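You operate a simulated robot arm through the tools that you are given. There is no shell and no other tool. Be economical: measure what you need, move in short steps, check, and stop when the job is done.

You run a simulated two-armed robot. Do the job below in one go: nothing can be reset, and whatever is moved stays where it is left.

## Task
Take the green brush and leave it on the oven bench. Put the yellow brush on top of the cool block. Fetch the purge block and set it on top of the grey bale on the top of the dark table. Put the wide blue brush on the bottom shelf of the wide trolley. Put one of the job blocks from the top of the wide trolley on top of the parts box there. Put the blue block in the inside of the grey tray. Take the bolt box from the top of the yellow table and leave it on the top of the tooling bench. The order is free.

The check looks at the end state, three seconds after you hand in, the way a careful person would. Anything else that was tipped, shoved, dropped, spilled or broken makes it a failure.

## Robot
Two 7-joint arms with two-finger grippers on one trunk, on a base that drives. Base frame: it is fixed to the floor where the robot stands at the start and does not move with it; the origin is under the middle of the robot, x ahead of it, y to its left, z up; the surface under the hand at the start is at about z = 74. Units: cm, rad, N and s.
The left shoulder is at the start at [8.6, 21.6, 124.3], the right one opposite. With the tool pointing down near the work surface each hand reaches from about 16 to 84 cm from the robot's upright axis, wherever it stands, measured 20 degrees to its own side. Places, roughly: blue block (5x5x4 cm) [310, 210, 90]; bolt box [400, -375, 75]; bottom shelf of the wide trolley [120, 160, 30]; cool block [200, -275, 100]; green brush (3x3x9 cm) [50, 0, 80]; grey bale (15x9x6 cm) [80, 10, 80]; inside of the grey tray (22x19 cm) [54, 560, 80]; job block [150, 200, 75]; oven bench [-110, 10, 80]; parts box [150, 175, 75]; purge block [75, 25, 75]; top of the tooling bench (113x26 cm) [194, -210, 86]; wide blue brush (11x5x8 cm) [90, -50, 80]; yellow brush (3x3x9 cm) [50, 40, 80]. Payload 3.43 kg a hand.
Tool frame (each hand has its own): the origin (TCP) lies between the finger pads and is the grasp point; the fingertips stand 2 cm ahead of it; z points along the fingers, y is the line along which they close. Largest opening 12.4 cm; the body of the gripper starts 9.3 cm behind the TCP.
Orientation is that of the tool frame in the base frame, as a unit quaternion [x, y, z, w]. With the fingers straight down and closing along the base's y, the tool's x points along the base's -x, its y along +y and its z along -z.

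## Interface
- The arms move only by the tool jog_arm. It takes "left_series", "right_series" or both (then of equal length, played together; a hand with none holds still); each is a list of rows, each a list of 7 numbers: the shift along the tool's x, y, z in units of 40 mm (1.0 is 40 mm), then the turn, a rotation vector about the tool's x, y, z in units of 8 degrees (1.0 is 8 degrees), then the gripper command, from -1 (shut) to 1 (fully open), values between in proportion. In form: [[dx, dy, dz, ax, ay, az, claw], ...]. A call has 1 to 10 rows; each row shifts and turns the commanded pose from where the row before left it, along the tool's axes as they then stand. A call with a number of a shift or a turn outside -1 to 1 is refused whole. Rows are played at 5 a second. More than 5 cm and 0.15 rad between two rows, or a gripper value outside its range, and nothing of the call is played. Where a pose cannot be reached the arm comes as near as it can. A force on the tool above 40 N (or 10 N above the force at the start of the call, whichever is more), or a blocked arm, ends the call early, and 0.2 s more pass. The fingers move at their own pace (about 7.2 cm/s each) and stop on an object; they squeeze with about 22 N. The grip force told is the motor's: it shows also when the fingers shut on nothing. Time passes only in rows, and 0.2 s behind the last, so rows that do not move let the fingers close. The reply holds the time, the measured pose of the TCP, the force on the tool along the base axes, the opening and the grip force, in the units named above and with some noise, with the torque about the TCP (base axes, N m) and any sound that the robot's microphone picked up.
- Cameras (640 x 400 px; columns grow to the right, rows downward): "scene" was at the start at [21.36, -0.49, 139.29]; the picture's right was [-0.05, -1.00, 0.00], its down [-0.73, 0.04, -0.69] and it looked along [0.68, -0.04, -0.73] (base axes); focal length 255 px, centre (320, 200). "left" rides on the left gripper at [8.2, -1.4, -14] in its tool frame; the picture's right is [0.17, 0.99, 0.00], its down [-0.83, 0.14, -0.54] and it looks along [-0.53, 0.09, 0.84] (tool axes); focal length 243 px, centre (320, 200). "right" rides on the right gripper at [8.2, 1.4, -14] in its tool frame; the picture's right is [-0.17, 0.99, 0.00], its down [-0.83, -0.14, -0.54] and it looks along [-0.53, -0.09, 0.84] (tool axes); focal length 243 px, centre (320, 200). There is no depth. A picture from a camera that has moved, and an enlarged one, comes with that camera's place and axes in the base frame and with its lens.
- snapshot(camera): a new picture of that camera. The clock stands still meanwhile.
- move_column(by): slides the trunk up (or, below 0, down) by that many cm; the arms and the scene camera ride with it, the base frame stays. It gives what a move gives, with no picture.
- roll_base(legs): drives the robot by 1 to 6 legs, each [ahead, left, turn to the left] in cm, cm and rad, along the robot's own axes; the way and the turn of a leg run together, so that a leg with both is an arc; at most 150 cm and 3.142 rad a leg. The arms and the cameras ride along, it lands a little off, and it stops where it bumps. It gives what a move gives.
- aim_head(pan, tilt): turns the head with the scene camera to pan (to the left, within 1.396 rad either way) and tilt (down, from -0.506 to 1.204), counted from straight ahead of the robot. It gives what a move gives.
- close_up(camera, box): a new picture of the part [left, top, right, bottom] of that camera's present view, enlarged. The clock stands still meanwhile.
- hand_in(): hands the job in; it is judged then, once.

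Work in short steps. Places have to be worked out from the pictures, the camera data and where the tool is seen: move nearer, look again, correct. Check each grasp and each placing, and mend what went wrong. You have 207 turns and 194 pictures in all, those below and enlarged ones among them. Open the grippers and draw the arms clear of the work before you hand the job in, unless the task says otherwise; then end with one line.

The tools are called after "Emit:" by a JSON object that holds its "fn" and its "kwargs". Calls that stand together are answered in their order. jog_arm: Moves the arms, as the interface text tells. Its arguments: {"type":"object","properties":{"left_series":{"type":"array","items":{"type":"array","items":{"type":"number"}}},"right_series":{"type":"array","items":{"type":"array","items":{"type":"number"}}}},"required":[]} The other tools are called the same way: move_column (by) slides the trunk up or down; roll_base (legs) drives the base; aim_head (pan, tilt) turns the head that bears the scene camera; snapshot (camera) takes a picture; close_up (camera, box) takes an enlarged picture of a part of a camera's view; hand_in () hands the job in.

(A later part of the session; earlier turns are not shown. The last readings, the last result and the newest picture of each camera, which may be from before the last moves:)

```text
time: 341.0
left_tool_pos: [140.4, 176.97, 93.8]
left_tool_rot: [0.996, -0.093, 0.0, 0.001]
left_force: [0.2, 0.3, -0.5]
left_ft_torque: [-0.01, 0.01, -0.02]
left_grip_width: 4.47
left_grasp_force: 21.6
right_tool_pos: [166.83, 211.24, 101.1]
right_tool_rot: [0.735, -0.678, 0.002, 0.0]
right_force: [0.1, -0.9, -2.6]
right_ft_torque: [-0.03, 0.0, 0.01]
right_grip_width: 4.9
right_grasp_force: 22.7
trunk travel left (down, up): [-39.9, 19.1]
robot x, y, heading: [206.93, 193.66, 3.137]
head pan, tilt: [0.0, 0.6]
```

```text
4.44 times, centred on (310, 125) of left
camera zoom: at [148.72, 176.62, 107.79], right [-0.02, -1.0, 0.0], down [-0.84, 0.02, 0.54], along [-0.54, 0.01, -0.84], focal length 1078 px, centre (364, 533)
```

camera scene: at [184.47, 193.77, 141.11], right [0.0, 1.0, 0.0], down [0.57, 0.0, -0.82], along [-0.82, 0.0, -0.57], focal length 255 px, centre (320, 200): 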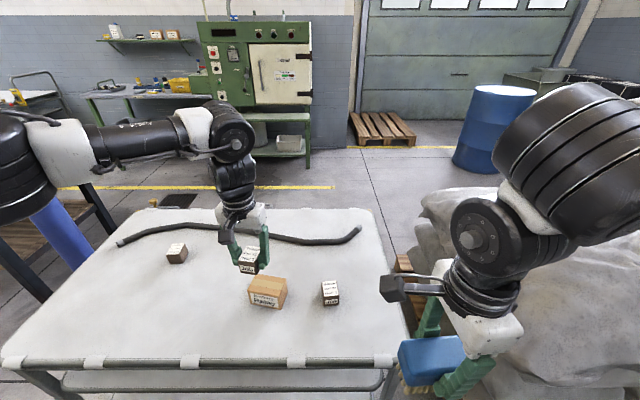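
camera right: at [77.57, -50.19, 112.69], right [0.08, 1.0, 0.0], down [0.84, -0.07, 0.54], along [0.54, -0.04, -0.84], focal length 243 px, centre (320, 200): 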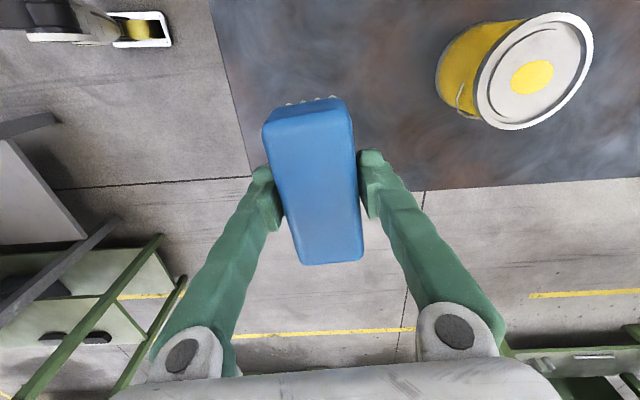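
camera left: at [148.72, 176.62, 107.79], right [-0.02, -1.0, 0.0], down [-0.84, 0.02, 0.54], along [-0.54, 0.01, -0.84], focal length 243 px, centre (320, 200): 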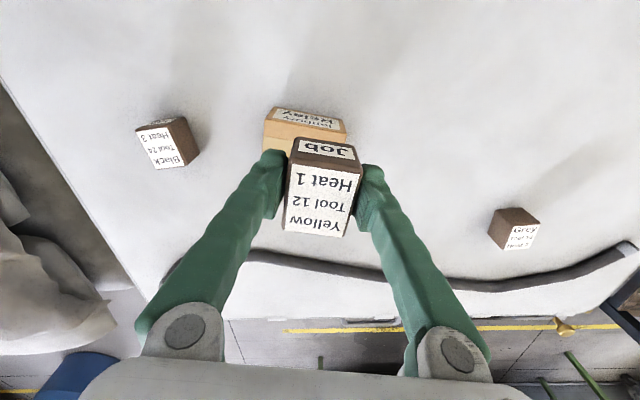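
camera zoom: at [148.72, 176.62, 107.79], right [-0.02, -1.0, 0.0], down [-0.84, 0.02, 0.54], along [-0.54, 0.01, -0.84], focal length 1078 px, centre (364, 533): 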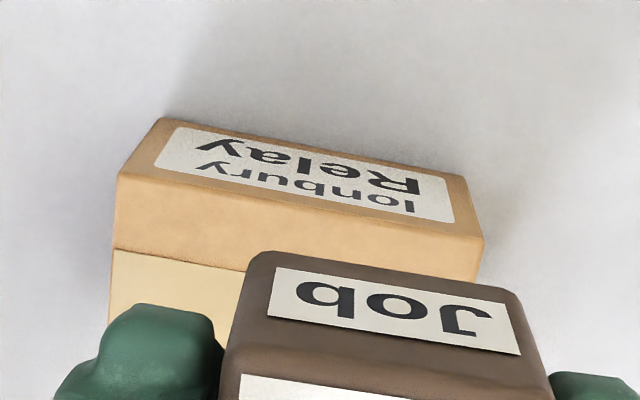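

The parts box top is centred at about (138.3, 178.9, 79.8). Aligning the block and lowering to just above it.

Emit:
{"fn": "jog_arm", "kwargs": {"left_series": [[-0.6, -0.37, 0, 0, 0, 0, -1], [0, 0, 0.8, 0, 0, 0, -1], [0, 0, 0.8, 0, 0, 0, -1], [0, 0, 0.6, 0, 0, 0, -1], [0, 0, 0, 0, 0, 0, -1]]}}

Emit:
{"fn": "close_up", "kwargs": {"camera": "scene", "box": [210, 220, 350, 320]}}

Emit:
{"fn": "close_up", "kwargs": {"camera": "left", "box": [220, 60, 420, 200]}}

```text
time: 342.2
left_tool_pos: [138.3, 178.92, 85.15]
left_tool_rot: [0.996, -0.094, 0.0, 0.001]
left_force: [0.7, 0.5, -1.2]
left_ft_torque: [0.02, 0.01, 0.0]
left_grip_width: 4.51
left_grasp_force: 22.2
right_tool_pos: [166.8, 211.21, 101.18]
right_tool_rot: [0.736, -0.677, 0.002, 0.001]
right_force: [-0.1, 0.5, -1.0]
right_ft_torque: [-0.04, -0.01, -0.02]
right_grip_width: 4.9
right_grasp_force: 22.2
trunk travel left (down, up): [-39.9, 19.1]
robot x, y, heading: [207.14, 193.99, 3.132]
head pan, tilt: [0.0, 0.6]
```

```text
4.00 times, centred on (280, 270) of scene
camera zoom: at [184.5, 193.74, 141.12], right [0.0, 1.0, 0.0], down [0.56, 0.0, -0.83], along [-0.83, 0.0, -0.56], focal length 1020 px, centre (480, -80)
```

zoom: 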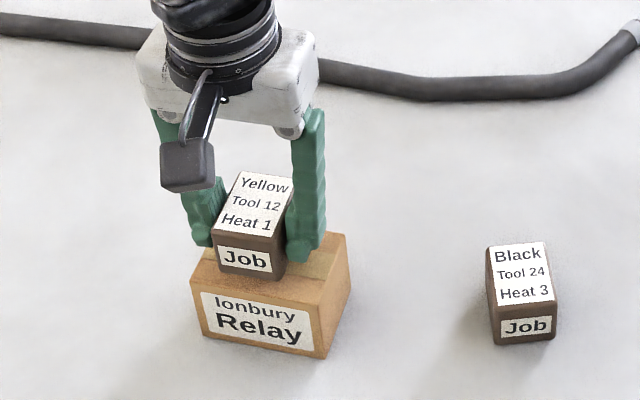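

```text
2.86 times, centred on (320, 130) of left
camera zoom: at [146.68, 178.5, 99.04], right [-0.02, -1.0, 0.0], down [-0.84, 0.02, 0.54], along [-0.54, 0.01, -0.84], focal length 693 px, centre (320, 400)
```

zoom: 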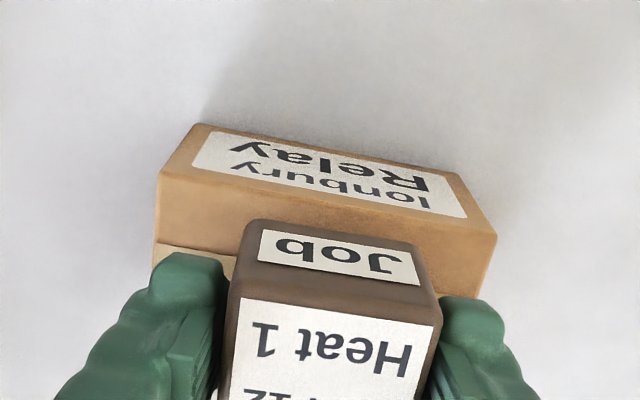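

The block's front would overhang by about 0.5 cm, so I'll shift it 1.1 cm further in and lower until just above contact.

Emit:
{"fn": "jog_arm", "kwargs": {"left_series": [[-0.27, 0.05, 0, 0, 0, 0, -1], [0, 0, 0.3, 0, 0, 0, -1], [0, 0, 0.2, 0, 0, 0, -1], [0, 0, 0.1, 0, 0, 0, -1], [0, 0, 0, 0, 0, 0, -1]]}}

Emit:
{"fn": "close_up", "kwargs": {"camera": "scene", "box": [230, 240, 330, 320]}}

```text
time: 343.4
left_tool_pos: [137.24, 178.84, 82.81]
left_tool_rot: [0.996, -0.094, -0.003, 0.001]
left_force: [-4.1, -3.0, 23.4]
left_ft_torque: [-0.03, 0.08, -0.03]
left_grip_width: 4.49
left_grasp_force: 21.5
right_tool_pos: [166.96, 211.19, 101.28]
right_tool_rot: [0.735, -0.678, 0.0, 0.001]
right_force: [-0.2, -0.1, -1.6]
right_ft_torque: [0.05, 0.01, -0.01]
right_grip_width: 4.89
right_grasp_force: 22.0
trunk travel left (down, up): [-39.9, 19.1]
robot x, y, heading: [206.42, 193.89, 3.138]
head pan, tilt: [0.0, 0.6]
```

```text
5.00 times, centred on (280, 280) of scene
camera zoom: at [184.69, 193.8, 141.15], right [0.0, 1.0, 0.0], down [0.56, 0.0, -0.83], along [-0.83, 0.0, -0.56], focal length 1275 px, centre (520, -200)
```

zoom: 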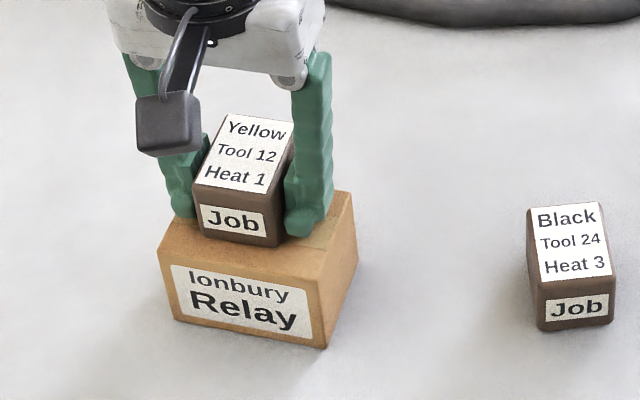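

Contact, but the block sits about 1 cm too far back. I'll lift slightly, shift 1 cm toward me, and lower again.

Emit:
{"fn": "jog_arm", "kwargs": {"left_series": [[0, 0, -0.25, 0, 0, 0, -1], [0.25, -0.03, 0, 0, 0, 0, -1], [0, 0, 0.05, 0, 0, 0, -1], [0, 0, 0, 0, 0, 0, -1]]}}

Emit:
{"fn": "close_up", "kwargs": {"camera": "scene", "box": [230, 240, 330, 320]}}

Emit:
{"fn": "close_up", "kwargs": {"camera": "left", "box": [220, 60, 420, 200]}}

```text
time: 344.4
left_tool_pos: [138.32, 178.74, 83.43]
left_tool_rot: [0.996, -0.094, 0.001, 0.001]
left_force: [0.6, 0.2, -0.2]
left_ft_torque: [0.03, 0.0, -0.01]
left_grip_width: 4.5
left_grasp_force: 21.7
right_tool_pos: [166.7, 211.26, 101.13]
right_tool_rot: [0.735, -0.678, 0.001, 0.001]
right_force: [0.7, 0.3, -1.9]
right_ft_torque: [0.03, 0.02, 0.0]
right_grip_width: 4.88
right_grasp_force: 21.9
trunk travel left (down, up): [-39.9, 19.1]
robot x, y, heading: [206.62, 193.72, 3.143]
head pan, tilt: [0.0, 0.6]
```

```text
5.00 times, centred on (280, 280) of scene
camera zoom: at [184.47, 193.77, 141.11], right [0.0, 1.0, 0.0], down [0.56, 0.0, -0.83], along [-0.83, 0.0, -0.56], focal length 1275 px, centre (520, -200)
```

zoom: 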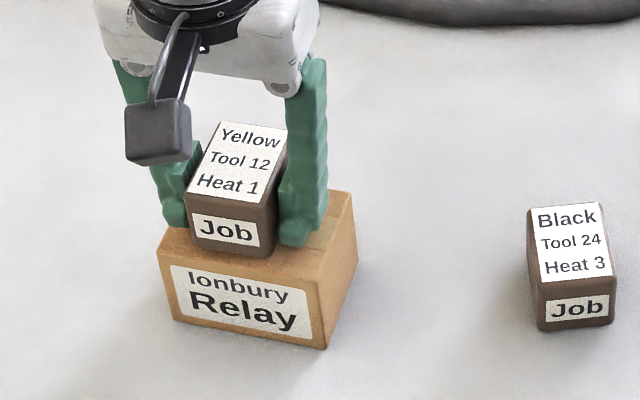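

```text
2.86 times, centred on (320, 130) of left
camera zoom: at [146.57, 178.41, 97.35], right [-0.02, -1.0, 0.0], down [-0.84, 0.02, 0.54], along [-0.54, 0.01, -0.84], focal length 693 px, centre (320, 400)
```

zoom: 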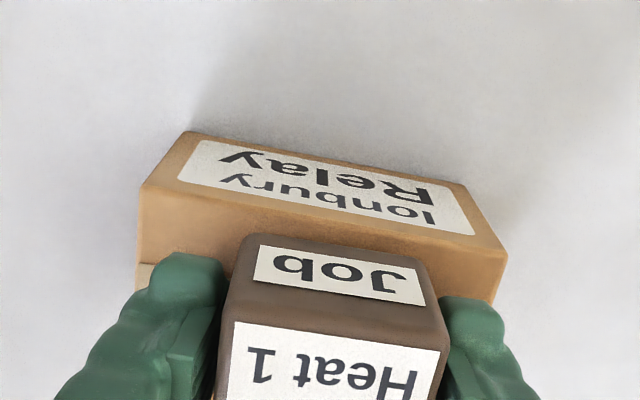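

Now it's well placed over the box. Lowering to contact.

Emit:
{"fn": "jog_arm", "kwargs": {"left_series": [[0, 0, 0.1, 0, 0, 0, -1], [0, 0, 0.05, 0, 0, 0, -1], [0, 0, 0.03, 0, 0, 0, -1], [0, 0, 0, 0, 0, 0, -1]]}}

```text
time: 345.4
left_tool_pos: [138.22, 178.74, 82.83]
left_tool_rot: [0.996, -0.094, -0.001, 0.001]
left_force: [-1.4, -2.0, 8.9]
left_ft_torque: [-0.04, 0.15, -0.03]
left_grip_width: 4.47
left_grasp_force: 22.5
right_tool_pos: [166.72, 211.26, 101.12]
right_tool_rot: [0.736, -0.677, 0.001, 0.0]
right_force: [-0.6, 0.2, -1.5]
right_ft_torque: [-0.05, 0.02, -0.02]
right_grip_width: 4.88
right_grasp_force: 21.4
trunk travel left (down, up): [-39.9, 19.1]
robot x, y, heading: [206.2, 193.64, 3.136]
head pan, tilt: [0.0, 0.6]
```

Contact. Releasing and lifting.

Emit:
{"fn": "jog_arm", "kwargs": {"left_series": [[0, 0, -0.01, 0, 0, 0, -0.1], [0, 0, 0, 0, 0, 0, 0], [0, 0, 0, 0, 0, 0, 0.1], [0, 0, 0, 0, 0, 0, 0.1], [0, 0, -0.4, 0, 0, 0, 0.1], [0, 0, -0.8, 0, 0, 0, 0.1], [0, 0, -0.9, 0, 0, 0, 0.3], [0, 0, -0.9, 0, 0, 0, 0.5], [0.8, 0, -0.5, 0, 0, 0, 1], [0.9, 0, 0, 0, 0, 0, 1]]}}

Emit:
{"fn": "close_up", "kwargs": {"camera": "scene", "box": [210, 220, 350, 320]}}

```text
time: 347.6
left_tool_pos: [145.01, 177.29, 96.86]
left_tool_rot: [0.995, -0.095, -0.001, 0.001]
left_force: [0.2, -0.2, -0.2]
left_ft_torque: [0.01, 0.01, 0.04]
left_grip_width: 12.4
left_grasp_force: 0.0
right_tool_pos: [166.87, 211.04, 101.18]
right_tool_rot: [0.736, -0.677, -0.001, 0.0]
right_force: [-0.3, -0.2, -1.2]
right_ft_torque: [-0.02, 0.04, -0.01]
right_grip_width: 4.9
right_grasp_force: 22.2
trunk travel left (down, up): [-39.9, 19.1]
robot x, y, heading: [206.59, 193.6, 3.136]
head pan, tilt: [0.0, 0.6]
```

```text
4.00 times, centred on (280, 270) of scene
camera zoom: at [184.55, 193.68, 141.12], right [0.0, 1.0, 0.0], down [0.56, 0.0, -0.83], along [-0.83, 0.0, -0.56], focal length 1020 px, centre (480, -80)
```

zoom: 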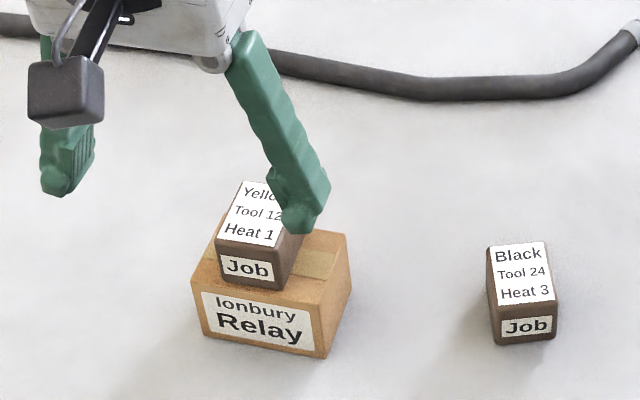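

The job block is on the parts box. Now for the blue brush: I'll back away, retract the left hand, shift toward the trolley's middle, and lower the trunk.

Emit:
{"fn": "roll_base", "kwargs": {"legs": [[-36, 0, 0], [0, 50, 0]]}}

Emit:
{"fn": "jog_arm", "kwargs": {"left_series": [[0.8, 0, -0.4, 0, 0, 0, 1], [0.8, 0, -0.4, 0, 0, 0, 1], [0.8, 0, -0.4, 0, 0, 0, 1], [0.8, 0, -0.4, 0, 0, 0, 1], [0.8, 0, -0.4, 0, 0, 0, 1], [0.8, 0, -0.4, 0, 0, 0, 1], [0.8, 0, -0.2, 0, 0, 0, 1]], "right_series": [[0, 0, 0, 0, 0, -1, -1], [0, 0, 0, 0, 0, -1, -1], [0, 0, 0, 0, 0, -1, -1], [0, 0, 0, 0, 0, -1, -1], [0, 0, 0, 0, 0, -1, -1], [0, 0, 0, 0, 0, -1, -1], [0, 0, 0, 0, 0, -1, -1]]}}

Emit:
{"fn": "jog_arm", "kwargs": {"right_series": [[0, 0, 0, 0, 0, -1, -1], [0, 0, 0, 0, 0, -1, -1], [0, 0, 0, 0, 0, -1, -1], [0, 0, 0, 0, 0, -0.65, -1]]}}

Emit:
{"fn": "move_column", "kwargs": {"by": -39}}

Emit:
{"fn": "snapshot", "kwargs": {"camera": "scene"}}

```text
time: 357.2
left_tool_pos: [180.88, 126.51, 96.85]
left_tool_rot: [0.996, -0.094, 0.0, 0.001]
left_force: [0.1, 0.3, -0.4]
left_ft_torque: [0.03, -0.01, 0.01]
left_grip_width: 12.39
left_grasp_force: 0.0
right_tool_pos: [202.71, 160.43, 101.18]
right_tool_rot: [0.735, -0.678, 0.001, 0.001]
right_force: [0.0, 0.7, -1.1]
right_ft_torque: [0.01, 0.01, 0.01]
right_grip_width: 4.9
right_grasp_force: 22.1
trunk travel left (down, up): [-39.9, 19.1]
robot x, y, heading: [242.31, 143.03, 3.134]
head pan, tilt: [0.0, 0.6]
```

```text
time: 358.8
left_tool_pos: [200.01, 120.26, 108.79]
left_tool_rot: [0.995, -0.096, -0.001, 0.001]
left_force: [-0.3, 0.4, 0.1]
left_ft_torque: [0.02, 0.0, -0.05]
left_grip_width: 12.42
left_grasp_force: 0.1
left hand out of reach, approached as far as the arm can: row 6, 7
right_tool_pos: [202.87, 160.28, 101.26]
right_tool_rot: [0.968, -0.252, 0.001, 0.001]
right_force: [0.5, 0.4, -2.0]
right_ft_torque: [-0.03, -0.02, 0.06]
right_grip_width: 4.88
right_grasp_force: 22.2
trunk travel left (down, up): [-39.9, 19.1]
robot x, y, heading: [242.5, 142.88, 3.136]
head pan, tilt: [0.0, 0.6]
```

```text
time: 359.8
left_tool_pos: [199.88, 120.4, 108.69]
left_tool_rot: [0.995, -0.095, 0.0, 0.001]
left_force: [0.5, -0.6, -0.2]
left_ft_torque: [-0.04, -0.03, 0.02]
left_grip_width: 12.4
left_grasp_force: 0.0
right_tool_pos: [202.7, 160.39, 101.18]
right_tool_rot: [1.0, 0.001, 0.0, 0.0]
right_force: [0.1, -0.7, -2.0]
right_ft_torque: [-0.01, 0.01, 0.01]
right_grip_width: 4.88
right_grasp_force: 22.3
trunk travel left (down, up): [-39.9, 19.1]
robot x, y, heading: [242.07, 142.4, 3.135]
head pan, tilt: [0.0, 0.6]
```

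```text
time: 363.5
left_tool_pos: [196.41, 120.36, 60.95]
left_tool_rot: [0.985, -0.094, 0.145, -0.012]
left_force: [-0.9, 0.5, -0.7]
left_ft_torque: [0.02, -0.02, -0.02]
left_grip_width: 12.4
left_grasp_force: 0.1
right_tool_pos: [200.5, 160.39, 58.79]
right_tool_rot: [0.998, -0.001, 0.064, 0.001]
right_force: [-0.8, 0.5, -2.2]
right_ft_torque: [-0.03, -0.02, 0.0]
right_grip_width: 4.91
right_grasp_force: 22.0
trunk travel left (down, up): [-0.9, 58.1]
robot x, y, heading: [242.75, 142.74, 3.134]
head pan, tilt: [0.0, 0.6]
```

```text
76 pictures are left
camera scene: at [208.45, 143.01, 100.73], right [0.01, 1.0, 0.0], down [0.56, 0.0, -0.83], along [-0.83, 0.0, -0.56], focal length 255 px, centre (320, 200)
```

scene: 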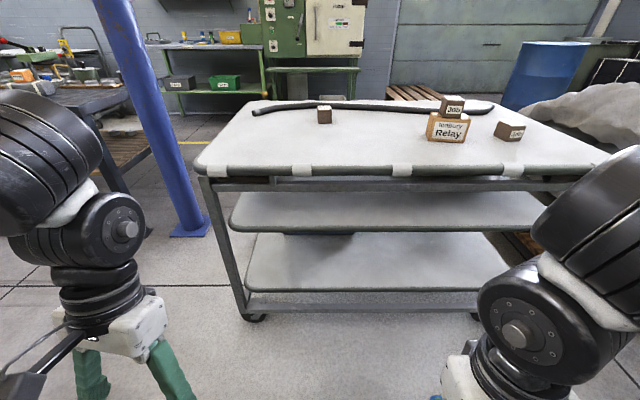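

The stacked block still looks good. The bottom shelf is at z of about 31, the underside of the middle shelf at about 55. I'll move the right hand forward and tilt it to point in under the middle shelf.

Emit:
{"fn": "jog_arm", "kwargs": {"right_series": [[-1, 0, 0.12, 0, 0, 0, -1], [-1, 0, 0.12, 0, 0, 0, -1], [-1, 0, 0.12, 0, 0, 0, -1], [-0.6, 0, 0, 0, -0.9, 0, -1], [0, 0, 0, 0, -0.9, 0, -1], [0, 0, 0, 0, -0.9, 0, -1], [0, 0, 0, 0, -0.9, 0, -1], [0, 0, 0, 0, -0.9, 0, -1], [0, 0, 0, 0, -0.8, 0, -1]]}}

Emit:
{"fn": "aim_head", "kwargs": {"pan": -0.2, "tilt": 0.75}}

Emit:
{"fn": "snapshot", "kwargs": {"camera": "scene"}}

```text
time: 365.5
left_tool_pos: [196.45, 120.28, 61.08]
left_tool_rot: [0.985, -0.094, 0.144, -0.012]
left_force: [-0.1, 0.4, 0.0]
left_ft_torque: [0.02, 0.0, 0.0]
left_grip_width: 12.39
left_grasp_force: 0.0
right_tool_pos: [187.66, 160.35, 55.97]
right_tool_rot: [0.976, -0.002, -0.217, 0.0]
right_force: [-0.2, 0.2, -1.4]
right_ft_torque: [0.01, -0.02, 0.01]
right_grip_width: 4.9
right_grasp_force: 21.3
right hand out of reach, approached as far as the arm can: row 3, 8, 9
trunk travel left (down, up): [-0.9, 58.1]
robot x, y, heading: [242.38, 142.85, 3.131]
head pan, tilt: [0.0, 0.6]
```

```text
time: 366.3
left_tool_pos: [196.46, 120.22, 61.01]
left_tool_rot: [0.985, -0.094, 0.144, -0.012]
left_force: [-0.3, 0.4, -0.5]
left_ft_torque: [-0.02, 0.01, -0.01]
left_grip_width: 12.38
left_grasp_force: 0.1
right_tool_pos: [187.56, 160.42, 55.95]
right_tool_rot: [0.976, -0.002, -0.216, 0.0]
right_force: [0.5, -0.2, -2.0]
right_ft_torque: [0.01, -0.05, -0.01]
right_grip_width: 4.89
right_grasp_force: 22.1
trunk travel left (down, up): [-0.9, 58.1]
robot x, y, heading: [242.19, 142.84, 3.136]
head pan, tilt: [-0.201, 0.75]
```

```text
75 pictures are left
camera scene: at [209.16, 144.65, 99.44], right [0.2, 0.98, 0.0], down [0.67, -0.14, -0.73], along [-0.72, 0.15, -0.68], focal length 255 px, centre (320, 200)
```

scene: 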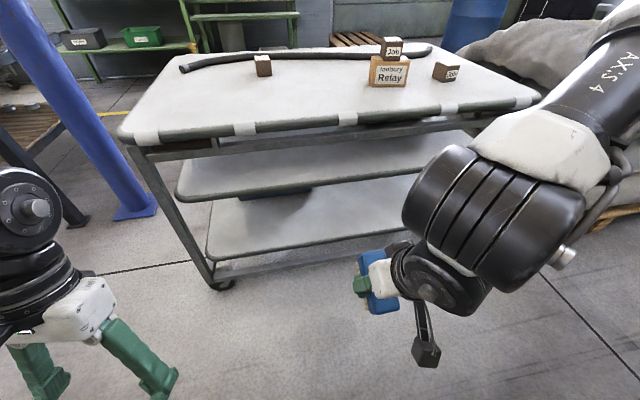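

Tilt is now 25° forward. I'll lower the hand toward shelf height while still outside.

Emit:
{"fn": "jog_arm", "kwargs": {"right_series": [[0.4, 0, 0.8, 0, 0, 0, -1], [0.4, 0, 0.8, 0, 0, 0, -1], [0.4, 0, 0.8, 0, 0, 0, -1], [0, 0, 0.3, 0, -0.9, 0, -1], [0, 0, 0, 0, -0.6, 0, -1]]}}

Emit:
{"fn": "snapshot", "kwargs": {"camera": "right"}}

Emit:
{"fn": "snapshot", "kwargs": {"camera": "scene"}}

```text
time: 367.5
left_tool_pos: [196.46, 120.29, 61.05]
left_tool_rot: [0.985, -0.094, 0.144, -0.012]
left_force: [0.1, -0.4, 0.2]
left_ft_torque: [-0.01, 0.01, 0.04]
left_grip_width: 12.39
left_grasp_force: 0.1
right_tool_pos: [187.49, 160.34, 44.12]
right_tool_rot: [0.948, -0.001, -0.318, 0.0]
right_force: [-0.1, -0.7, -1.6]
right_ft_torque: [0.05, -0.04, -0.02]
right_grip_width: 4.93
right_grasp_force: 22.2
trunk travel left (down, up): [-0.9, 58.1]
robot x, y, heading: [242.77, 142.51, 3.136]
head pan, tilt: [-0.201, 0.75]
```

```text
74 pictures are left
camera right: at [202.51, 159.01, 50.39], right [-0.13, -0.99, 0.1], down [-0.34, 0.14, 0.93], along [-0.93, 0.09, -0.35], focal length 243 px, centre (320, 200)
```

right: 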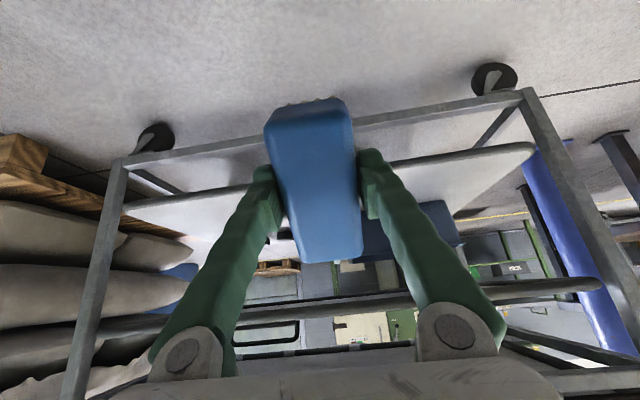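

```text
73 pictures are left
camera scene: at [209.18, 144.58, 99.45], right [0.2, 0.98, 0.0], down [0.67, -0.14, -0.73], along [-0.72, 0.15, -0.68], focal length 255 px, centre (320, 200)
```

scene: 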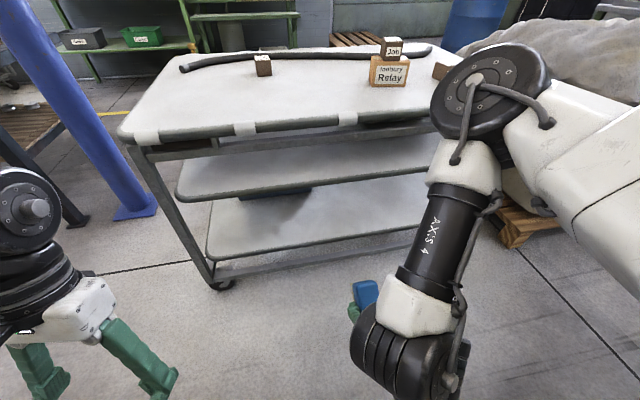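

The hand is at a 37° tilt at z = 44, and the gap is visible. Before rolling in I'll check where the right elbow and the left arm are relative to the trolley.

Emit:
{"fn": "aim_head", "kwargs": {"pan": -0.7, "tilt": 0.45}}

Emit:
{"fn": "snapshot", "kwargs": {"camera": "scene"}}

Emit:
{"fn": "snapshot", "kwargs": {"camera": "left"}}

```text
time: 368.4
left_tool_pos: [196.53, 120.29, 61.0]
left_tool_rot: [0.985, -0.094, 0.144, -0.013]
left_force: [0.1, -0.5, -0.5]
left_ft_torque: [-0.01, 0.0, -0.03]
left_grip_width: 12.4
left_grasp_force: 0.0
right_tool_pos: [187.47, 160.31, 44.26]
right_tool_rot: [0.949, -0.001, -0.317, 0.001]
right_force: [-0.3, -0.4, -1.7]
right_ft_torque: [-0.02, -0.03, 0.04]
right_grip_width: 4.89
right_grasp_force: 21.7
trunk travel left (down, up): [-0.9, 58.1]
robot x, y, heading: [242.48, 143.12, 3.135]
head pan, tilt: [-0.7, 0.45]
```

```text
72 pictures are left
camera scene: at [210.27, 148.91, 102.08], right [0.65, 0.76, 0.0], down [0.33, -0.28, -0.9], along [-0.69, 0.58, -0.44], focal length 255 px, centre (320, 200)
```

scene: 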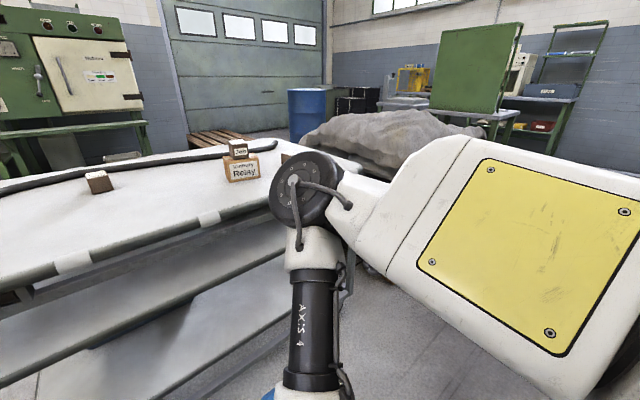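

```text
71 pictures are left
camera left: at [200.38, 120.07, 76.78], right [-0.02, -1.0, 0.0], down [-0.96, 0.02, 0.27], along [-0.27, 0.01, -0.96], focal length 243 px, centre (320, 200)
```

left: 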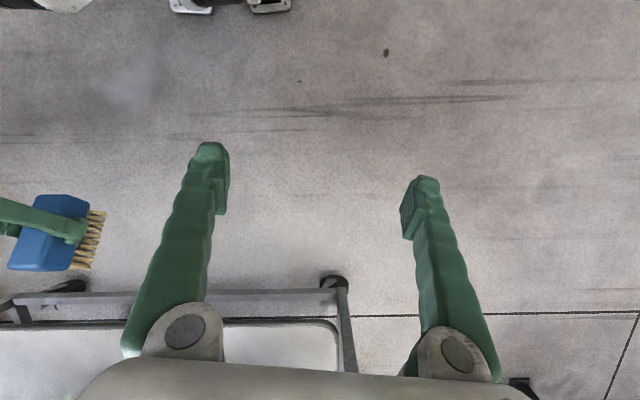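

Rolling in could bring the elbow over the parts box. From here the arm can extend instead, with the elbow staying outside the trolley. I'll reach forward 20 cm and check.

Emit:
{"fn": "jog_arm", "kwargs": {"right_series": [[-0.8, 0, 0.6, 0, 0, 0, -1], [-0.8, 0, 0.6, 0, 0, 0, -1], [-0.8, 0, 0.6, 0, 0, 0, -1], [-0.8, 0, 0.6, 0, 0, 0, -1], [-0.5, 0, 1, 0, 0, 0, -1]]}}

Emit:
{"fn": "aim_head", "kwargs": {"pan": -0.5, "tilt": 0.7}}

Emit:
{"fn": "snapshot", "kwargs": {"camera": "scene"}}

Emit:
{"fn": "snapshot", "kwargs": {"camera": "right"}}

```text
time: 369.6
left_tool_pos: [196.39, 120.33, 61.04]
left_tool_rot: [0.985, -0.094, 0.145, -0.012]
left_force: [-0.1, -0.9, 0.8]
left_ft_torque: [-0.01, 0.0, -0.02]
left_grip_width: 12.39
left_grasp_force: 0.1
right_tool_pos: [169.13, 158.5, 43.01]
right_tool_rot: [0.948, -0.007, -0.318, -0.004]
right_force: [0.0, 0.8, -1.3]
right_ft_torque: [-0.02, -0.02, 0.0]
right_grip_width: 4.9
right_grasp_force: 22.3
right hand out of reach, approached as far as the arm can: row 5
trunk travel left (down, up): [-0.9, 58.1]
robot x, y, heading: [242.49, 142.88, 3.142]
head pan, tilt: [-0.7, 0.45]
```

```text
time: 370.4
left_tool_pos: [196.45, 120.36, 60.99]
left_tool_rot: [0.985, -0.094, 0.144, -0.011]
left_force: [0.1, -0.8, -0.9]
left_ft_torque: [0.01, -0.02, 0.0]
left_grip_width: 12.42
left_grasp_force: 0.1
right_tool_pos: [169.23, 158.36, 43.06]
right_tool_rot: [0.948, -0.006, -0.319, -0.005]
right_force: [0.2, 1.3, -0.8]
right_ft_torque: [0.0, -0.02, -0.02]
right_grip_width: 4.88
right_grasp_force: 22.2
trunk travel left (down, up): [-0.9, 58.1]
robot x, y, heading: [242.69, 143.01, 3.137]
head pan, tilt: [-0.499, 0.7]
```

```text
70 pictures are left
camera scene: at [209.83, 147.07, 99.87], right [0.48, 0.88, 0.0], down [0.56, -0.31, -0.77], along [-0.67, 0.37, -0.64], focal length 255 px, centre (320, 200)
```

scene: 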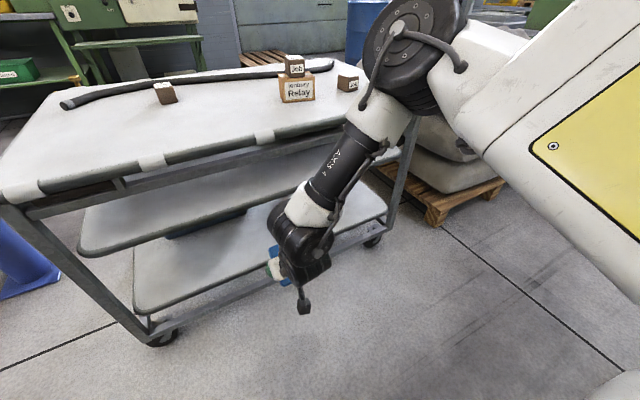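

```text
69 pictures are left
camera right: at [184.3, 156.98, 49.22], right [-0.15, -0.98, 0.1], down [-0.33, 0.14, 0.93], along [-0.93, 0.1, -0.35], focal length 243 px, centre (320, 200)
```

right: 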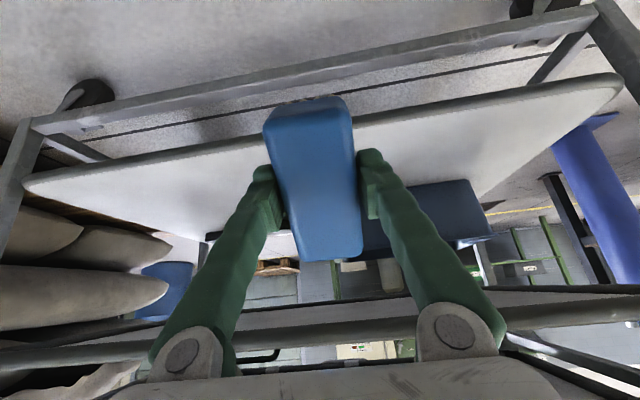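

The elbow stays clear outside at x of about 186 and z of about 94. I'll roll the base ahead 15 cm to carry the brush over the shelf.

Emit:
{"fn": "roll_base", "kwargs": {"legs": [[15, 0, 0]]}}

Emit:
{"fn": "snapshot", "kwargs": {"camera": "right"}}

Emit:
{"fn": "snapshot", "kwargs": {"camera": "scene"}}

```text
time: 371.9
left_tool_pos: [181.49, 120.46, 60.91]
left_tool_rot: [0.985, -0.094, 0.145, -0.011]
left_force: [-0.2, -0.1, -0.2]
left_ft_torque: [-0.01, 0.01, -0.01]
left_grip_width: 12.42
left_grasp_force: 0.1
right_tool_pos: [154.33, 158.58, 43.02]
right_tool_rot: [0.948, -0.007, -0.319, -0.004]
right_force: [-0.1, -0.7, -1.1]
right_ft_torque: [0.03, -0.05, -0.01]
right_grip_width: 4.91
right_grasp_force: 21.8
trunk travel left (down, up): [-0.9, 58.1]
robot x, y, heading: [227.59, 142.92, 3.137]
head pan, tilt: [-0.499, 0.7]
```

```text
68 pictures are left
camera right: at [169.37, 157.05, 49.19], right [-0.15, -0.98, 0.1], down [-0.33, 0.14, 0.93], along [-0.93, 0.1, -0.35], focal length 243 px, centre (320, 200)
```

right: 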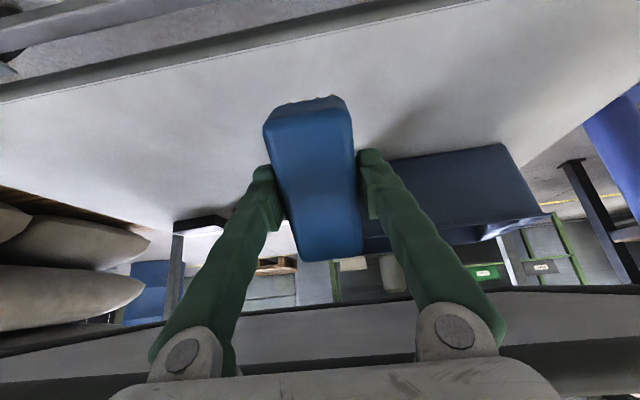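

```text
67 pictures are left
camera scene: at [194.88, 147.15, 99.85], right [0.48, 0.88, 0.0], down [0.56, -0.31, -0.76], along [-0.67, 0.37, -0.64], focal length 255 px, centre (320, 200)
```

scene: 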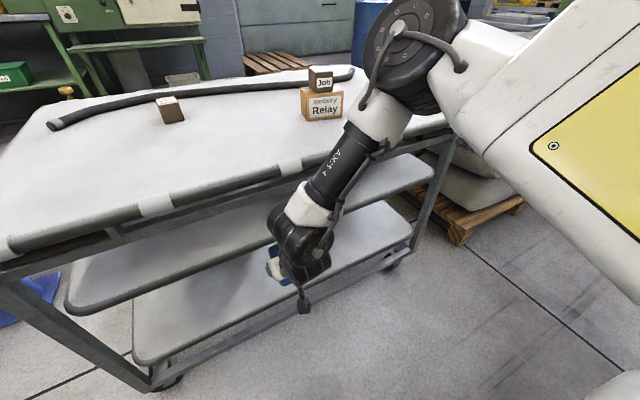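

The shelf edge measures z of about 31.2, with a blue bin at the back beyond x = 134. I'll roll 4 cm more, then lower gently until the brush touches.

Emit:
{"fn": "roll_base", "kwargs": {"legs": [[4, 0, 0]]}}

Emit:
{"fn": "jog_arm", "kwargs": {"right_series": [[0.3, 0, 0.4, 0, 0, 0, -1], [0.15, 0, 0.2, 0, 0, 0, -1], [0, 0, 0, 0, 0, 0, -1]]}}

```text
time: 372.9
left_tool_pos: [178.83, 120.53, 60.94]
left_tool_rot: [0.985, -0.095, 0.145, -0.011]
left_force: [-0.7, -0.1, 0.1]
left_ft_torque: [-0.02, 0.0, 0.0]
left_grip_width: 12.41
left_grasp_force: 0.1
right_tool_pos: [152.12, 158.75, 42.87]
right_tool_rot: [0.949, -0.004, -0.315, -0.005]
right_force: [0.6, -0.1, -1.7]
right_ft_torque: [-0.06, 0.11, 0.08]
right_grip_width: 4.9
right_grasp_force: 22.2
trunk travel left (down, up): [-0.9, 58.1]
robot x, y, heading: [224.76, 143.03, 3.138]
head pan, tilt: [-0.499, 0.7]
stopped in leg 1: the force on the tool passed its limit at 104 N (the readings are from after the stop); the commanded pose is now the measured one
```

```text
time: 373.6
left_tool_pos: [178.73, 120.44, 60.93]
left_tool_rot: [0.985, -0.095, 0.146, -0.011]
left_force: [-0.3, 0.0, 0.4]
left_ft_torque: [-0.03, -0.03, 0.0]
left_grip_width: 12.4
left_grasp_force: 0.1
right_tool_pos: [152.38, 158.31, 40.1]
right_tool_rot: [0.949, -0.006, -0.316, -0.006]
right_force: [-0.1, 0.0, -1.5]
right_ft_torque: [-0.03, -0.01, 0.01]
right_grip_width: 4.89
right_grasp_force: 21.3
right hand out of reach, approached as far as the arm can: row 2
trunk travel left (down, up): [-0.9, 58.1]
robot x, y, heading: [224.84, 142.98, 3.132]
head pan, tilt: [-0.499, 0.7]
```

A bump occurred during the roll, probably the gripper body on the middle shelf edge. I'll check the trolley and the hand.

Emit:
{"fn": "snapshot", "kwargs": {"camera": "scene"}}

Emit:
{"fn": "snapshot", "kwargs": {"camera": "right"}}

```text
66 pictures are left
camera scene: at [192.06, 147.2, 99.86], right [0.48, 0.88, 0.0], down [0.56, -0.31, -0.76], along [-0.67, 0.37, -0.64], focal length 255 px, centre (320, 200)
```

scene: 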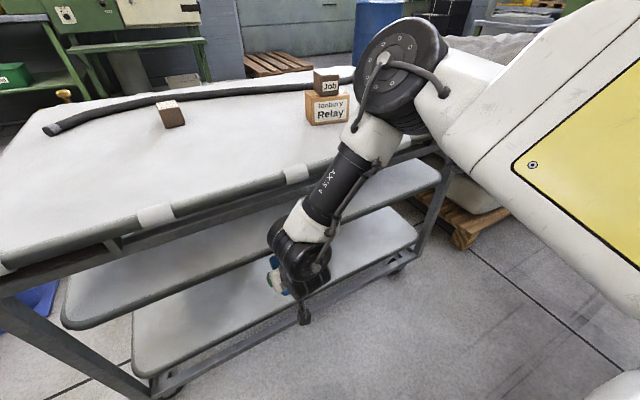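

```text
65 pictures are left
camera right: at [167.37, 156.67, 46.39], right [-0.15, -0.98, 0.09], down [-0.34, 0.14, 0.93], along [-0.93, 0.11, -0.35], focal length 243 px, centre (320, 200)
```

right: 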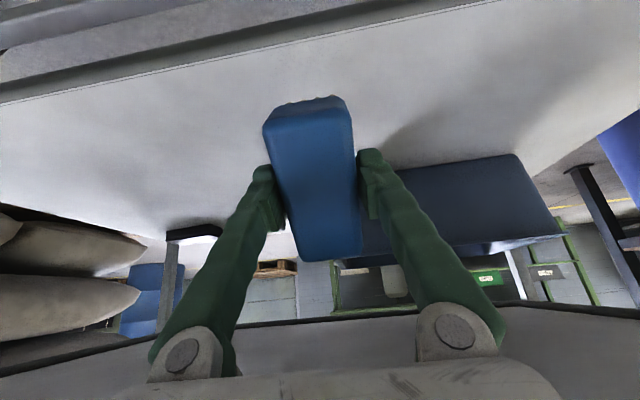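

The trolley is unmoved and the stack intact; now that the hand is lower there's more clearance. I'll roll just 2 cm more.

Emit:
{"fn": "roll_base", "kwargs": {"legs": [[2, 0, 0]]}}

Emit:
{"fn": "jog_arm", "kwargs": {"right_series": [[0.06, 0, 0.08, 0, 0, 0, -1], [0.06, 0, 0.08, 0, 0, 0, -1], [0.06, 0, 0.08, 0, 0, 0, -1], [0, 0, 0, 0, 0, 0, -1]]}}

```text
time: 374.6
left_tool_pos: [176.7, 120.43, 61.11]
left_tool_rot: [0.985, -0.095, 0.144, -0.012]
left_force: [0.2, -0.6, 0.4]
left_ft_torque: [0.0, 0.03, 0.01]
left_grip_width: 12.42
left_grasp_force: 0.0
right_tool_pos: [151.17, 158.34, 39.56]
right_tool_rot: [0.951, -0.004, -0.309, -0.008]
right_force: [0.6, 0.1, -2.2]
right_ft_torque: [-0.01, -0.03, -0.02]
right_grip_width: 4.92
right_grasp_force: 22.2
trunk travel left (down, up): [-0.9, 58.1]
robot x, y, heading: [222.73, 142.91, 3.134]
head pan, tilt: [-0.499, 0.7]
stopped in leg 1: the force on the tool passed its limit at 52 N (the readings are from after the stop); the commanded pose is now the measured one
```

```text
time: 375.6
left_tool_pos: [176.71, 120.48, 61.04]
left_tool_rot: [0.985, -0.094, 0.144, -0.012]
left_force: [0.0, 0.9, 0.3]
left_ft_torque: [0.0, 0.0, 0.0]
left_grip_width: 12.38
left_grasp_force: 0.1
right_tool_pos: [151.24, 158.23, 38.57]
right_tool_rot: [0.951, -0.006, -0.31, -0.009]
right_force: [-0.4, 0.6, -0.6]
right_ft_torque: [0.03, -0.04, 0.03]
right_grip_width: 4.91
right_grasp_force: 22.6
trunk travel left (down, up): [-0.9, 58.1]
robot x, y, heading: [222.76, 143.05, 3.135]
head pan, tilt: [-0.499, 0.7]
```

Still at the limit, but x = 151 is enough: the flat brush would span about 146 to 157. I'll continue down to let it settle flat.

Emit:
{"fn": "jog_arm", "kwargs": {"right_series": [[0.06, 0, 0.08, 0, 0, 0, -1], [0.06, 0, 0.08, 0, 0, 0, -1], [0.06, 0, 0.08, 0, 0, 0, -1], [0, 0, 0, 0, 0, 0, -1]]}}

Emit:
{"fn": "snapshot", "kwargs": {"camera": "right"}}

Emit:
{"fn": "close_up", "kwargs": {"camera": "scene", "box": [200, 180, 400, 340]}}

```text
time: 376.6
left_tool_pos: [176.67, 120.59, 60.94]
left_tool_rot: [0.985, -0.094, 0.144, -0.012]
left_force: [-0.4, 0.1, -0.7]
left_ft_torque: [0.04, -0.02, 0.0]
left_grip_width: 12.41
left_grasp_force: 0.1
right_tool_pos: [151.55, 157.98, 37.44]
right_tool_rot: [0.951, -0.007, -0.31, -0.009]
right_force: [0.3, -0.2, -1.5]
right_ft_torque: [0.0, -0.02, 0.03]
right_grip_width: 4.9
right_grasp_force: 22.1
right hand out of reach, approached as far as the arm can: row 2
trunk travel left (down, up): [-0.9, 58.1]
robot x, y, heading: [222.59, 142.76, 3.139]
head pan, tilt: [-0.499, 0.7]
```

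```text
64 pictures are left
camera right: at [166.48, 156.24, 43.98], right [-0.15, -0.98, 0.08], down [-0.35, 0.13, 0.93], along [-0.92, 0.11, -0.37], focal length 243 px, centre (320, 200)
```

right: 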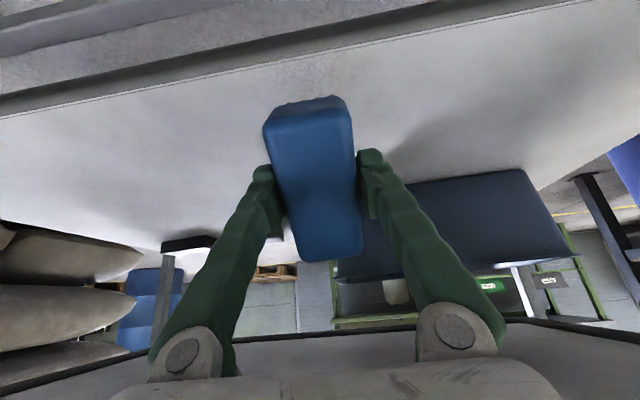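

```text
2.50 times, centred on (300, 260) of scene
camera zoom: at [190.11, 147.24, 99.86], right [0.48, 0.87, 0.0], down [0.56, -0.31, -0.76], along [-0.67, 0.37, -0.64], focal length 638 px, centre (370, 50)
```

zoom: 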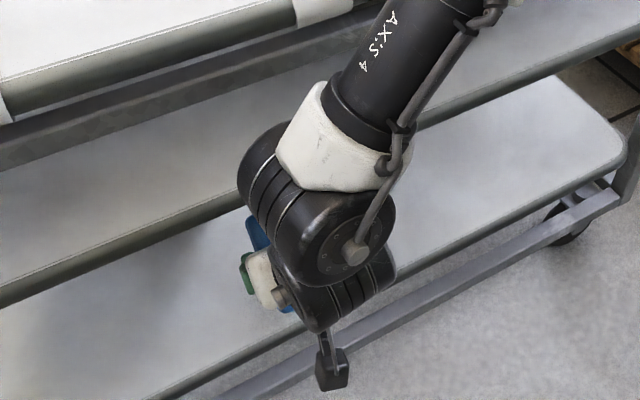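

Re-triangulating from two views, the bottom shelf is lower: z of about 26, front edge x of about 153.6, with the middle shelf's underside near 52. I need to go lower and then further in. Lowering 2.5 cm first.

Emit:
{"fn": "jog_arm", "kwargs": {"right_series": [[0.15, 0, 0.2, 0, 0, 0, -1], [0.15, 0, 0.2, 0, 0, 0, -1], [0, 0, 0, 0, 0, 0, -1]]}}

```text
time: 377.4
left_tool_pos: [176.75, 120.5, 61.01]
left_tool_rot: [0.985, -0.094, 0.144, -0.012]
left_force: [0.3, 0.5, 0.1]
left_ft_torque: [0.02, 0.05, -0.01]
left_grip_width: 12.4
left_grasp_force: 0.0
right_tool_pos: [151.85, 157.49, 36.14]
right_tool_rot: [0.95, -0.006, -0.313, -0.01]
right_force: [-0.5, 6.9, 21.2]
right_ft_torque: [0.15, 0.09, -0.02]
right_grip_width: 4.88
right_grasp_force: 22.1
right hand out of reach, approached as far as the arm can: row 1, 2
trunk travel left (down, up): [-0.9, 58.1]
robot x, y, heading: [223.05, 142.95, 3.132]
head pan, tilt: [-0.499, 0.7]
```

The brush touches the shelf near its edge (shelf at z of about 28). I'll lift 1 cm and tilt the hand further so the wrist clears the middle shelf, then go deeper.

Emit:
{"fn": "jog_arm", "kwargs": {"right_series": [[-0.15, 0, -0.25, 0, 0, 0, -1], [0, 0, 0, 0, -0.7, 0, -1], [0, 0, 0, 0, -0.7, 0, -1], [0, 0, 0, 0, -0.7, 0, -1], [0, 0, 0, 0, 0, 0, -1]]}}

```text
time: 378.6
left_tool_pos: [176.69, 120.52, 60.9]
left_tool_rot: [0.985, -0.094, 0.145, -0.013]
left_force: [0.4, 0.5, -0.2]
left_ft_torque: [0.01, -0.01, -0.03]
left_grip_width: 12.4
left_grasp_force: 0.0
right_tool_pos: [152.27, 157.42, 37.11]
right_tool_rot: [0.896, -0.002, -0.445, -0.007]
right_force: [0.1, 0.5, -2.1]
right_ft_torque: [0.0, -0.03, -0.02]
right_grip_width: 4.91
right_grasp_force: 21.9
trunk travel left (down, up): [-0.9, 58.1]
robot x, y, heading: [222.61, 143.0, 3.137]
head pan, tilt: [-0.499, 0.7]
```

Tilt is now 53° with no reach trouble. Moving 5 cm further in.

Emit:
{"fn": "jog_arm", "kwargs": {"right_series": [[-0.27, 0, 0.33, 0, 0, 0, -1], [-0.27, 0, 0.33, 0, 0, 0, -1], [-0.27, 0, 0.33, 0, 0, 0, -1], [0, 0, 0, 0, 0, 0, -1]]}}

Emit:
{"fn": "snapshot", "kwargs": {"camera": "scene"}}

Emit:
{"fn": "snapshot", "kwargs": {"camera": "right"}}

```text
time: 379.6
left_tool_pos: [176.63, 120.51, 61.0]
left_tool_rot: [0.985, -0.095, 0.144, -0.012]
left_force: [-0.2, -0.4, 0.6]
left_ft_torque: [0.03, 0.0, -0.03]
left_grip_width: 12.4
left_grasp_force: 0.1
right_tool_pos: [147.36, 157.06, 37.35]
right_tool_rot: [0.896, -0.005, -0.445, -0.01]
right_force: [-0.3, 0.4, -2.4]
right_ft_torque: [0.01, -0.04, -0.04]
right_grip_width: 4.88
right_grasp_force: 22.2
right hand out of reach, approached as far as the arm can: row 3
trunk travel left (down, up): [-0.9, 58.1]
robot x, y, heading: [222.74, 142.78, 3.134]
head pan, tilt: [-0.499, 0.7]
```

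```text
62 pictures are left
camera scene: at [190.1, 147.25, 99.86], right [0.48, 0.87, 0.0], down [0.56, -0.31, -0.76], along [-0.67, 0.37, -0.64], focal length 255 px, centre (320, 200)
```

scene: 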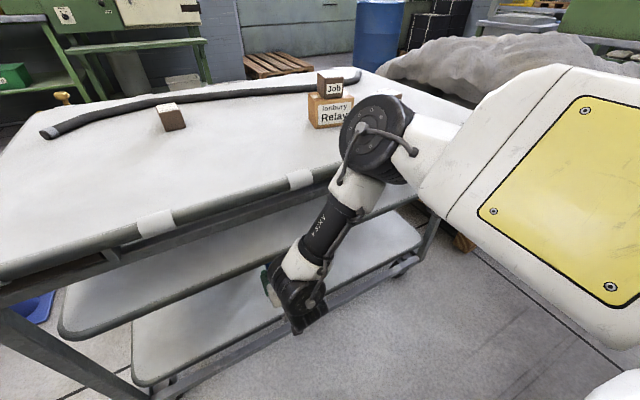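

```text
61 pictures are left
camera right: at [163.54, 155.58, 39.29], right [-0.12, -0.99, 0.12], down [-0.07, 0.13, 0.99], along [-0.99, 0.11, -0.08], focal length 243 px, centre (320, 200)
```

right: 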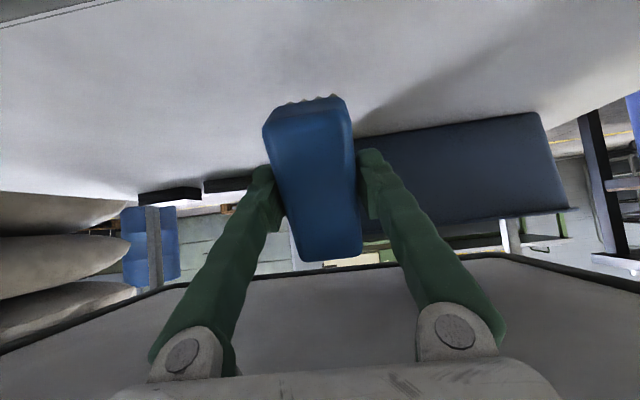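

It's deep enough at x = 147. Lowering gently to contact.

Emit:
{"fn": "jog_arm", "kwargs": {"right_series": [[0.12, 0, 0.09, 0, 0, 0, -1], [0.1, 0, 0.075, 0, 0, 0, -1], [0.1, 0, 0.075, 0, 0, 0, -1], [0, 0, 0, 0, 0, 0, -1]]}}

```text
time: 380.6
left_tool_pos: [176.7, 120.46, 60.91]
left_tool_rot: [0.985, -0.095, 0.145, -0.012]
left_force: [0.3, 0.0, 0.1]
left_ft_torque: [-0.02, 0.01, 0.0]
left_grip_width: 12.41
left_grasp_force: 0.0
right_tool_pos: [147.96, 156.79, 36.15]
right_tool_rot: [0.896, -0.005, -0.444, -0.009]
right_force: [0.3, 0.0, -1.8]
right_ft_torque: [-0.03, -0.06, 0.01]
right_grip_width: 4.91
right_grasp_force: 21.8
right hand out of reach, approached as far as the arm can: row 2
trunk travel left (down, up): [-0.9, 58.1]
robot x, y, heading: [222.89, 143.12, 3.137]
head pan, tilt: [-0.499, 0.7]
```

No contact yet; continuing down.

Emit:
{"fn": "jog_arm", "kwargs": {"right_series": [[0.1, 0, 0.08, 0, 0, 0, -1], [0.1, 0, 0.08, 0, 0, 0, -1], [0.1, 0, 0.08, 0, 0, 0, -1], [0.1, 0, 0.08, 0, 0, 0, -1], [0, 0, 0, 0, 0, 0, -1]]}}

```text
time: 381.8
left_tool_pos: [176.74, 120.52, 61.09]
left_tool_rot: [0.985, -0.094, 0.144, -0.011]
left_force: [-0.6, -0.4, 0.9]
left_ft_torque: [0.02, 0.0, 0.01]
left_grip_width: 12.37
left_grasp_force: 0.0
right_tool_pos: [148.4, 156.19, 34.77]
right_tool_rot: [0.895, -0.004, -0.446, -0.01]
right_force: [-0.1, 8.3, 19.4]
right_ft_torque: [0.22, 0.5, -0.2]
right_grip_width: 4.9
right_grasp_force: 22.1
right hand out of reach, approached as far as the arm can: row 1, 3
trunk travel left (down, up): [-0.9, 58.1]
robot x, y, heading: [222.83, 143.18, 3.133]
head pan, tilt: [-0.499, 0.7]
```

Contact at 19 N. I'll press further down so the brush pivots flat in the fingers.

Emit:
{"fn": "jog_arm", "kwargs": {"right_series": [[0.1, 0, 0.08, 0, 0, 0, -1], [0.1, 0, 0.08, 0, 0, 0, -1], [0.1, 0, 0.08, 0, 0, 0, -1], [0, 0, 0, 0, 0, 0, -1]]}}

Emit:
{"fn": "snapshot", "kwargs": {"camera": "right"}}

```text
time: 382.8
left_tool_pos: [176.85, 120.48, 61.04]
left_tool_rot: [0.985, -0.094, 0.144, -0.011]
left_force: [0.6, 0.3, 0.8]
left_ft_torque: [0.0, 0.0, -0.02]
left_grip_width: 12.42
left_grasp_force: 0.1
right_tool_pos: [148.98, 155.75, 33.57]
right_tool_rot: [0.895, -0.004, -0.446, -0.009]
right_force: [4.7, 9.4, 18.6]
right_ft_torque: [0.16, 0.42, -0.22]
right_grip_width: 4.91
right_grasp_force: 22.0
right hand out of reach, approached as far as the arm can: row 1, 3
trunk travel left (down, up): [-0.9, 58.1]
robot x, y, heading: [222.44, 143.1, 3.137]
head pan, tilt: [-0.499, 0.7]
```

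```text
60 pictures are left
camera right: at [165.21, 154.13, 35.51], right [-0.12, -0.99, 0.12], down [-0.07, 0.13, 0.99], along [-0.99, 0.11, -0.08], focal length 243 px, centre (320, 200)
```

right: 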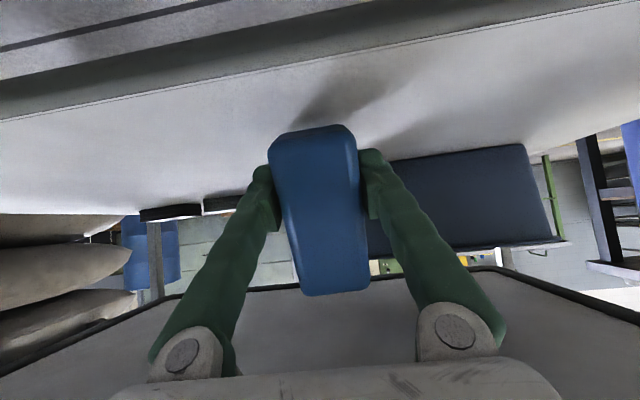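

It's pivoting as wanted, but the arm is at its reach limit. I'll use the last bit of trunk travel to press down.

Emit:
{"fn": "move_column", "kwargs": {"by": -0.8}}

Emit:
{"fn": "jog_arm", "kwargs": {"right_series": [[0.06, -0.06, 0.08, 0, 0, 0, -1], [0.06, -0.06, 0.08, 0, 0, 0, -1], [0, 0, 0, 0, 0, 0, -1]]}}

Emit:
{"fn": "snapshot", "kwargs": {"camera": "right"}}

```text
time: 383.4
left_tool_pos: [176.7, 120.55, 60.18]
left_tool_rot: [0.985, -0.095, 0.144, -0.011]
left_force: [0.4, -0.1, 0.3]
left_ft_torque: [-0.02, 0.01, -0.01]
left_grip_width: 12.39
left_grasp_force: 0.1
right_tool_pos: [149.12, 155.61, 32.88]
right_tool_rot: [0.895, -0.004, -0.446, -0.009]
right_force: [1.2, 4.3, 13.8]
right_ft_torque: [-0.03, 0.42, -0.13]
right_grip_width: 4.91
right_grasp_force: 22.7
trunk travel left (down, up): [-0.1, 58.9]
robot x, y, heading: [222.67, 142.73, 3.135]
head pan, tilt: [-0.499, 0.7]
```

```text
time: 384.2
left_tool_pos: [176.8, 120.45, 60.23]
left_tool_rot: [0.985, -0.095, 0.145, -0.011]
left_force: [-0.1, -0.6, 0.6]
left_ft_torque: [0.01, -0.01, -0.01]
left_grip_width: 12.37
left_grasp_force: 0.1
right_tool_pos: [149.26, 155.63, 32.47]
right_tool_rot: [0.895, -0.007, -0.446, -0.01]
right_force: [1.1, -8.1, 15.4]
right_ft_torque: [-0.2, 0.52, 0.22]
right_grip_width: 4.91
right_grasp_force: 22.1
right hand out of reach, approached as far as the arm can: row 2
trunk travel left (down, up): [-0.1, 58.9]
robot x, y, heading: [222.63, 143.23, 3.133]
head pan, tilt: [-0.499, 0.7]
```

```text
59 pictures are left
camera right: at [165.38, 153.92, 34.32], right [-0.12, -0.99, 0.12], down [-0.07, 0.13, 0.99], along [-0.99, 0.11, -0.08], focal length 243 px, centre (320, 200)
```

right: 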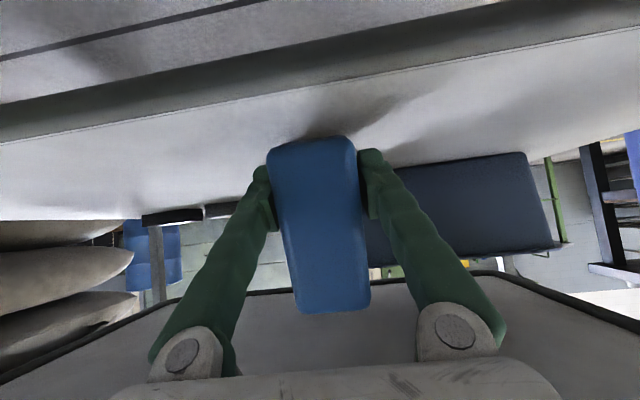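

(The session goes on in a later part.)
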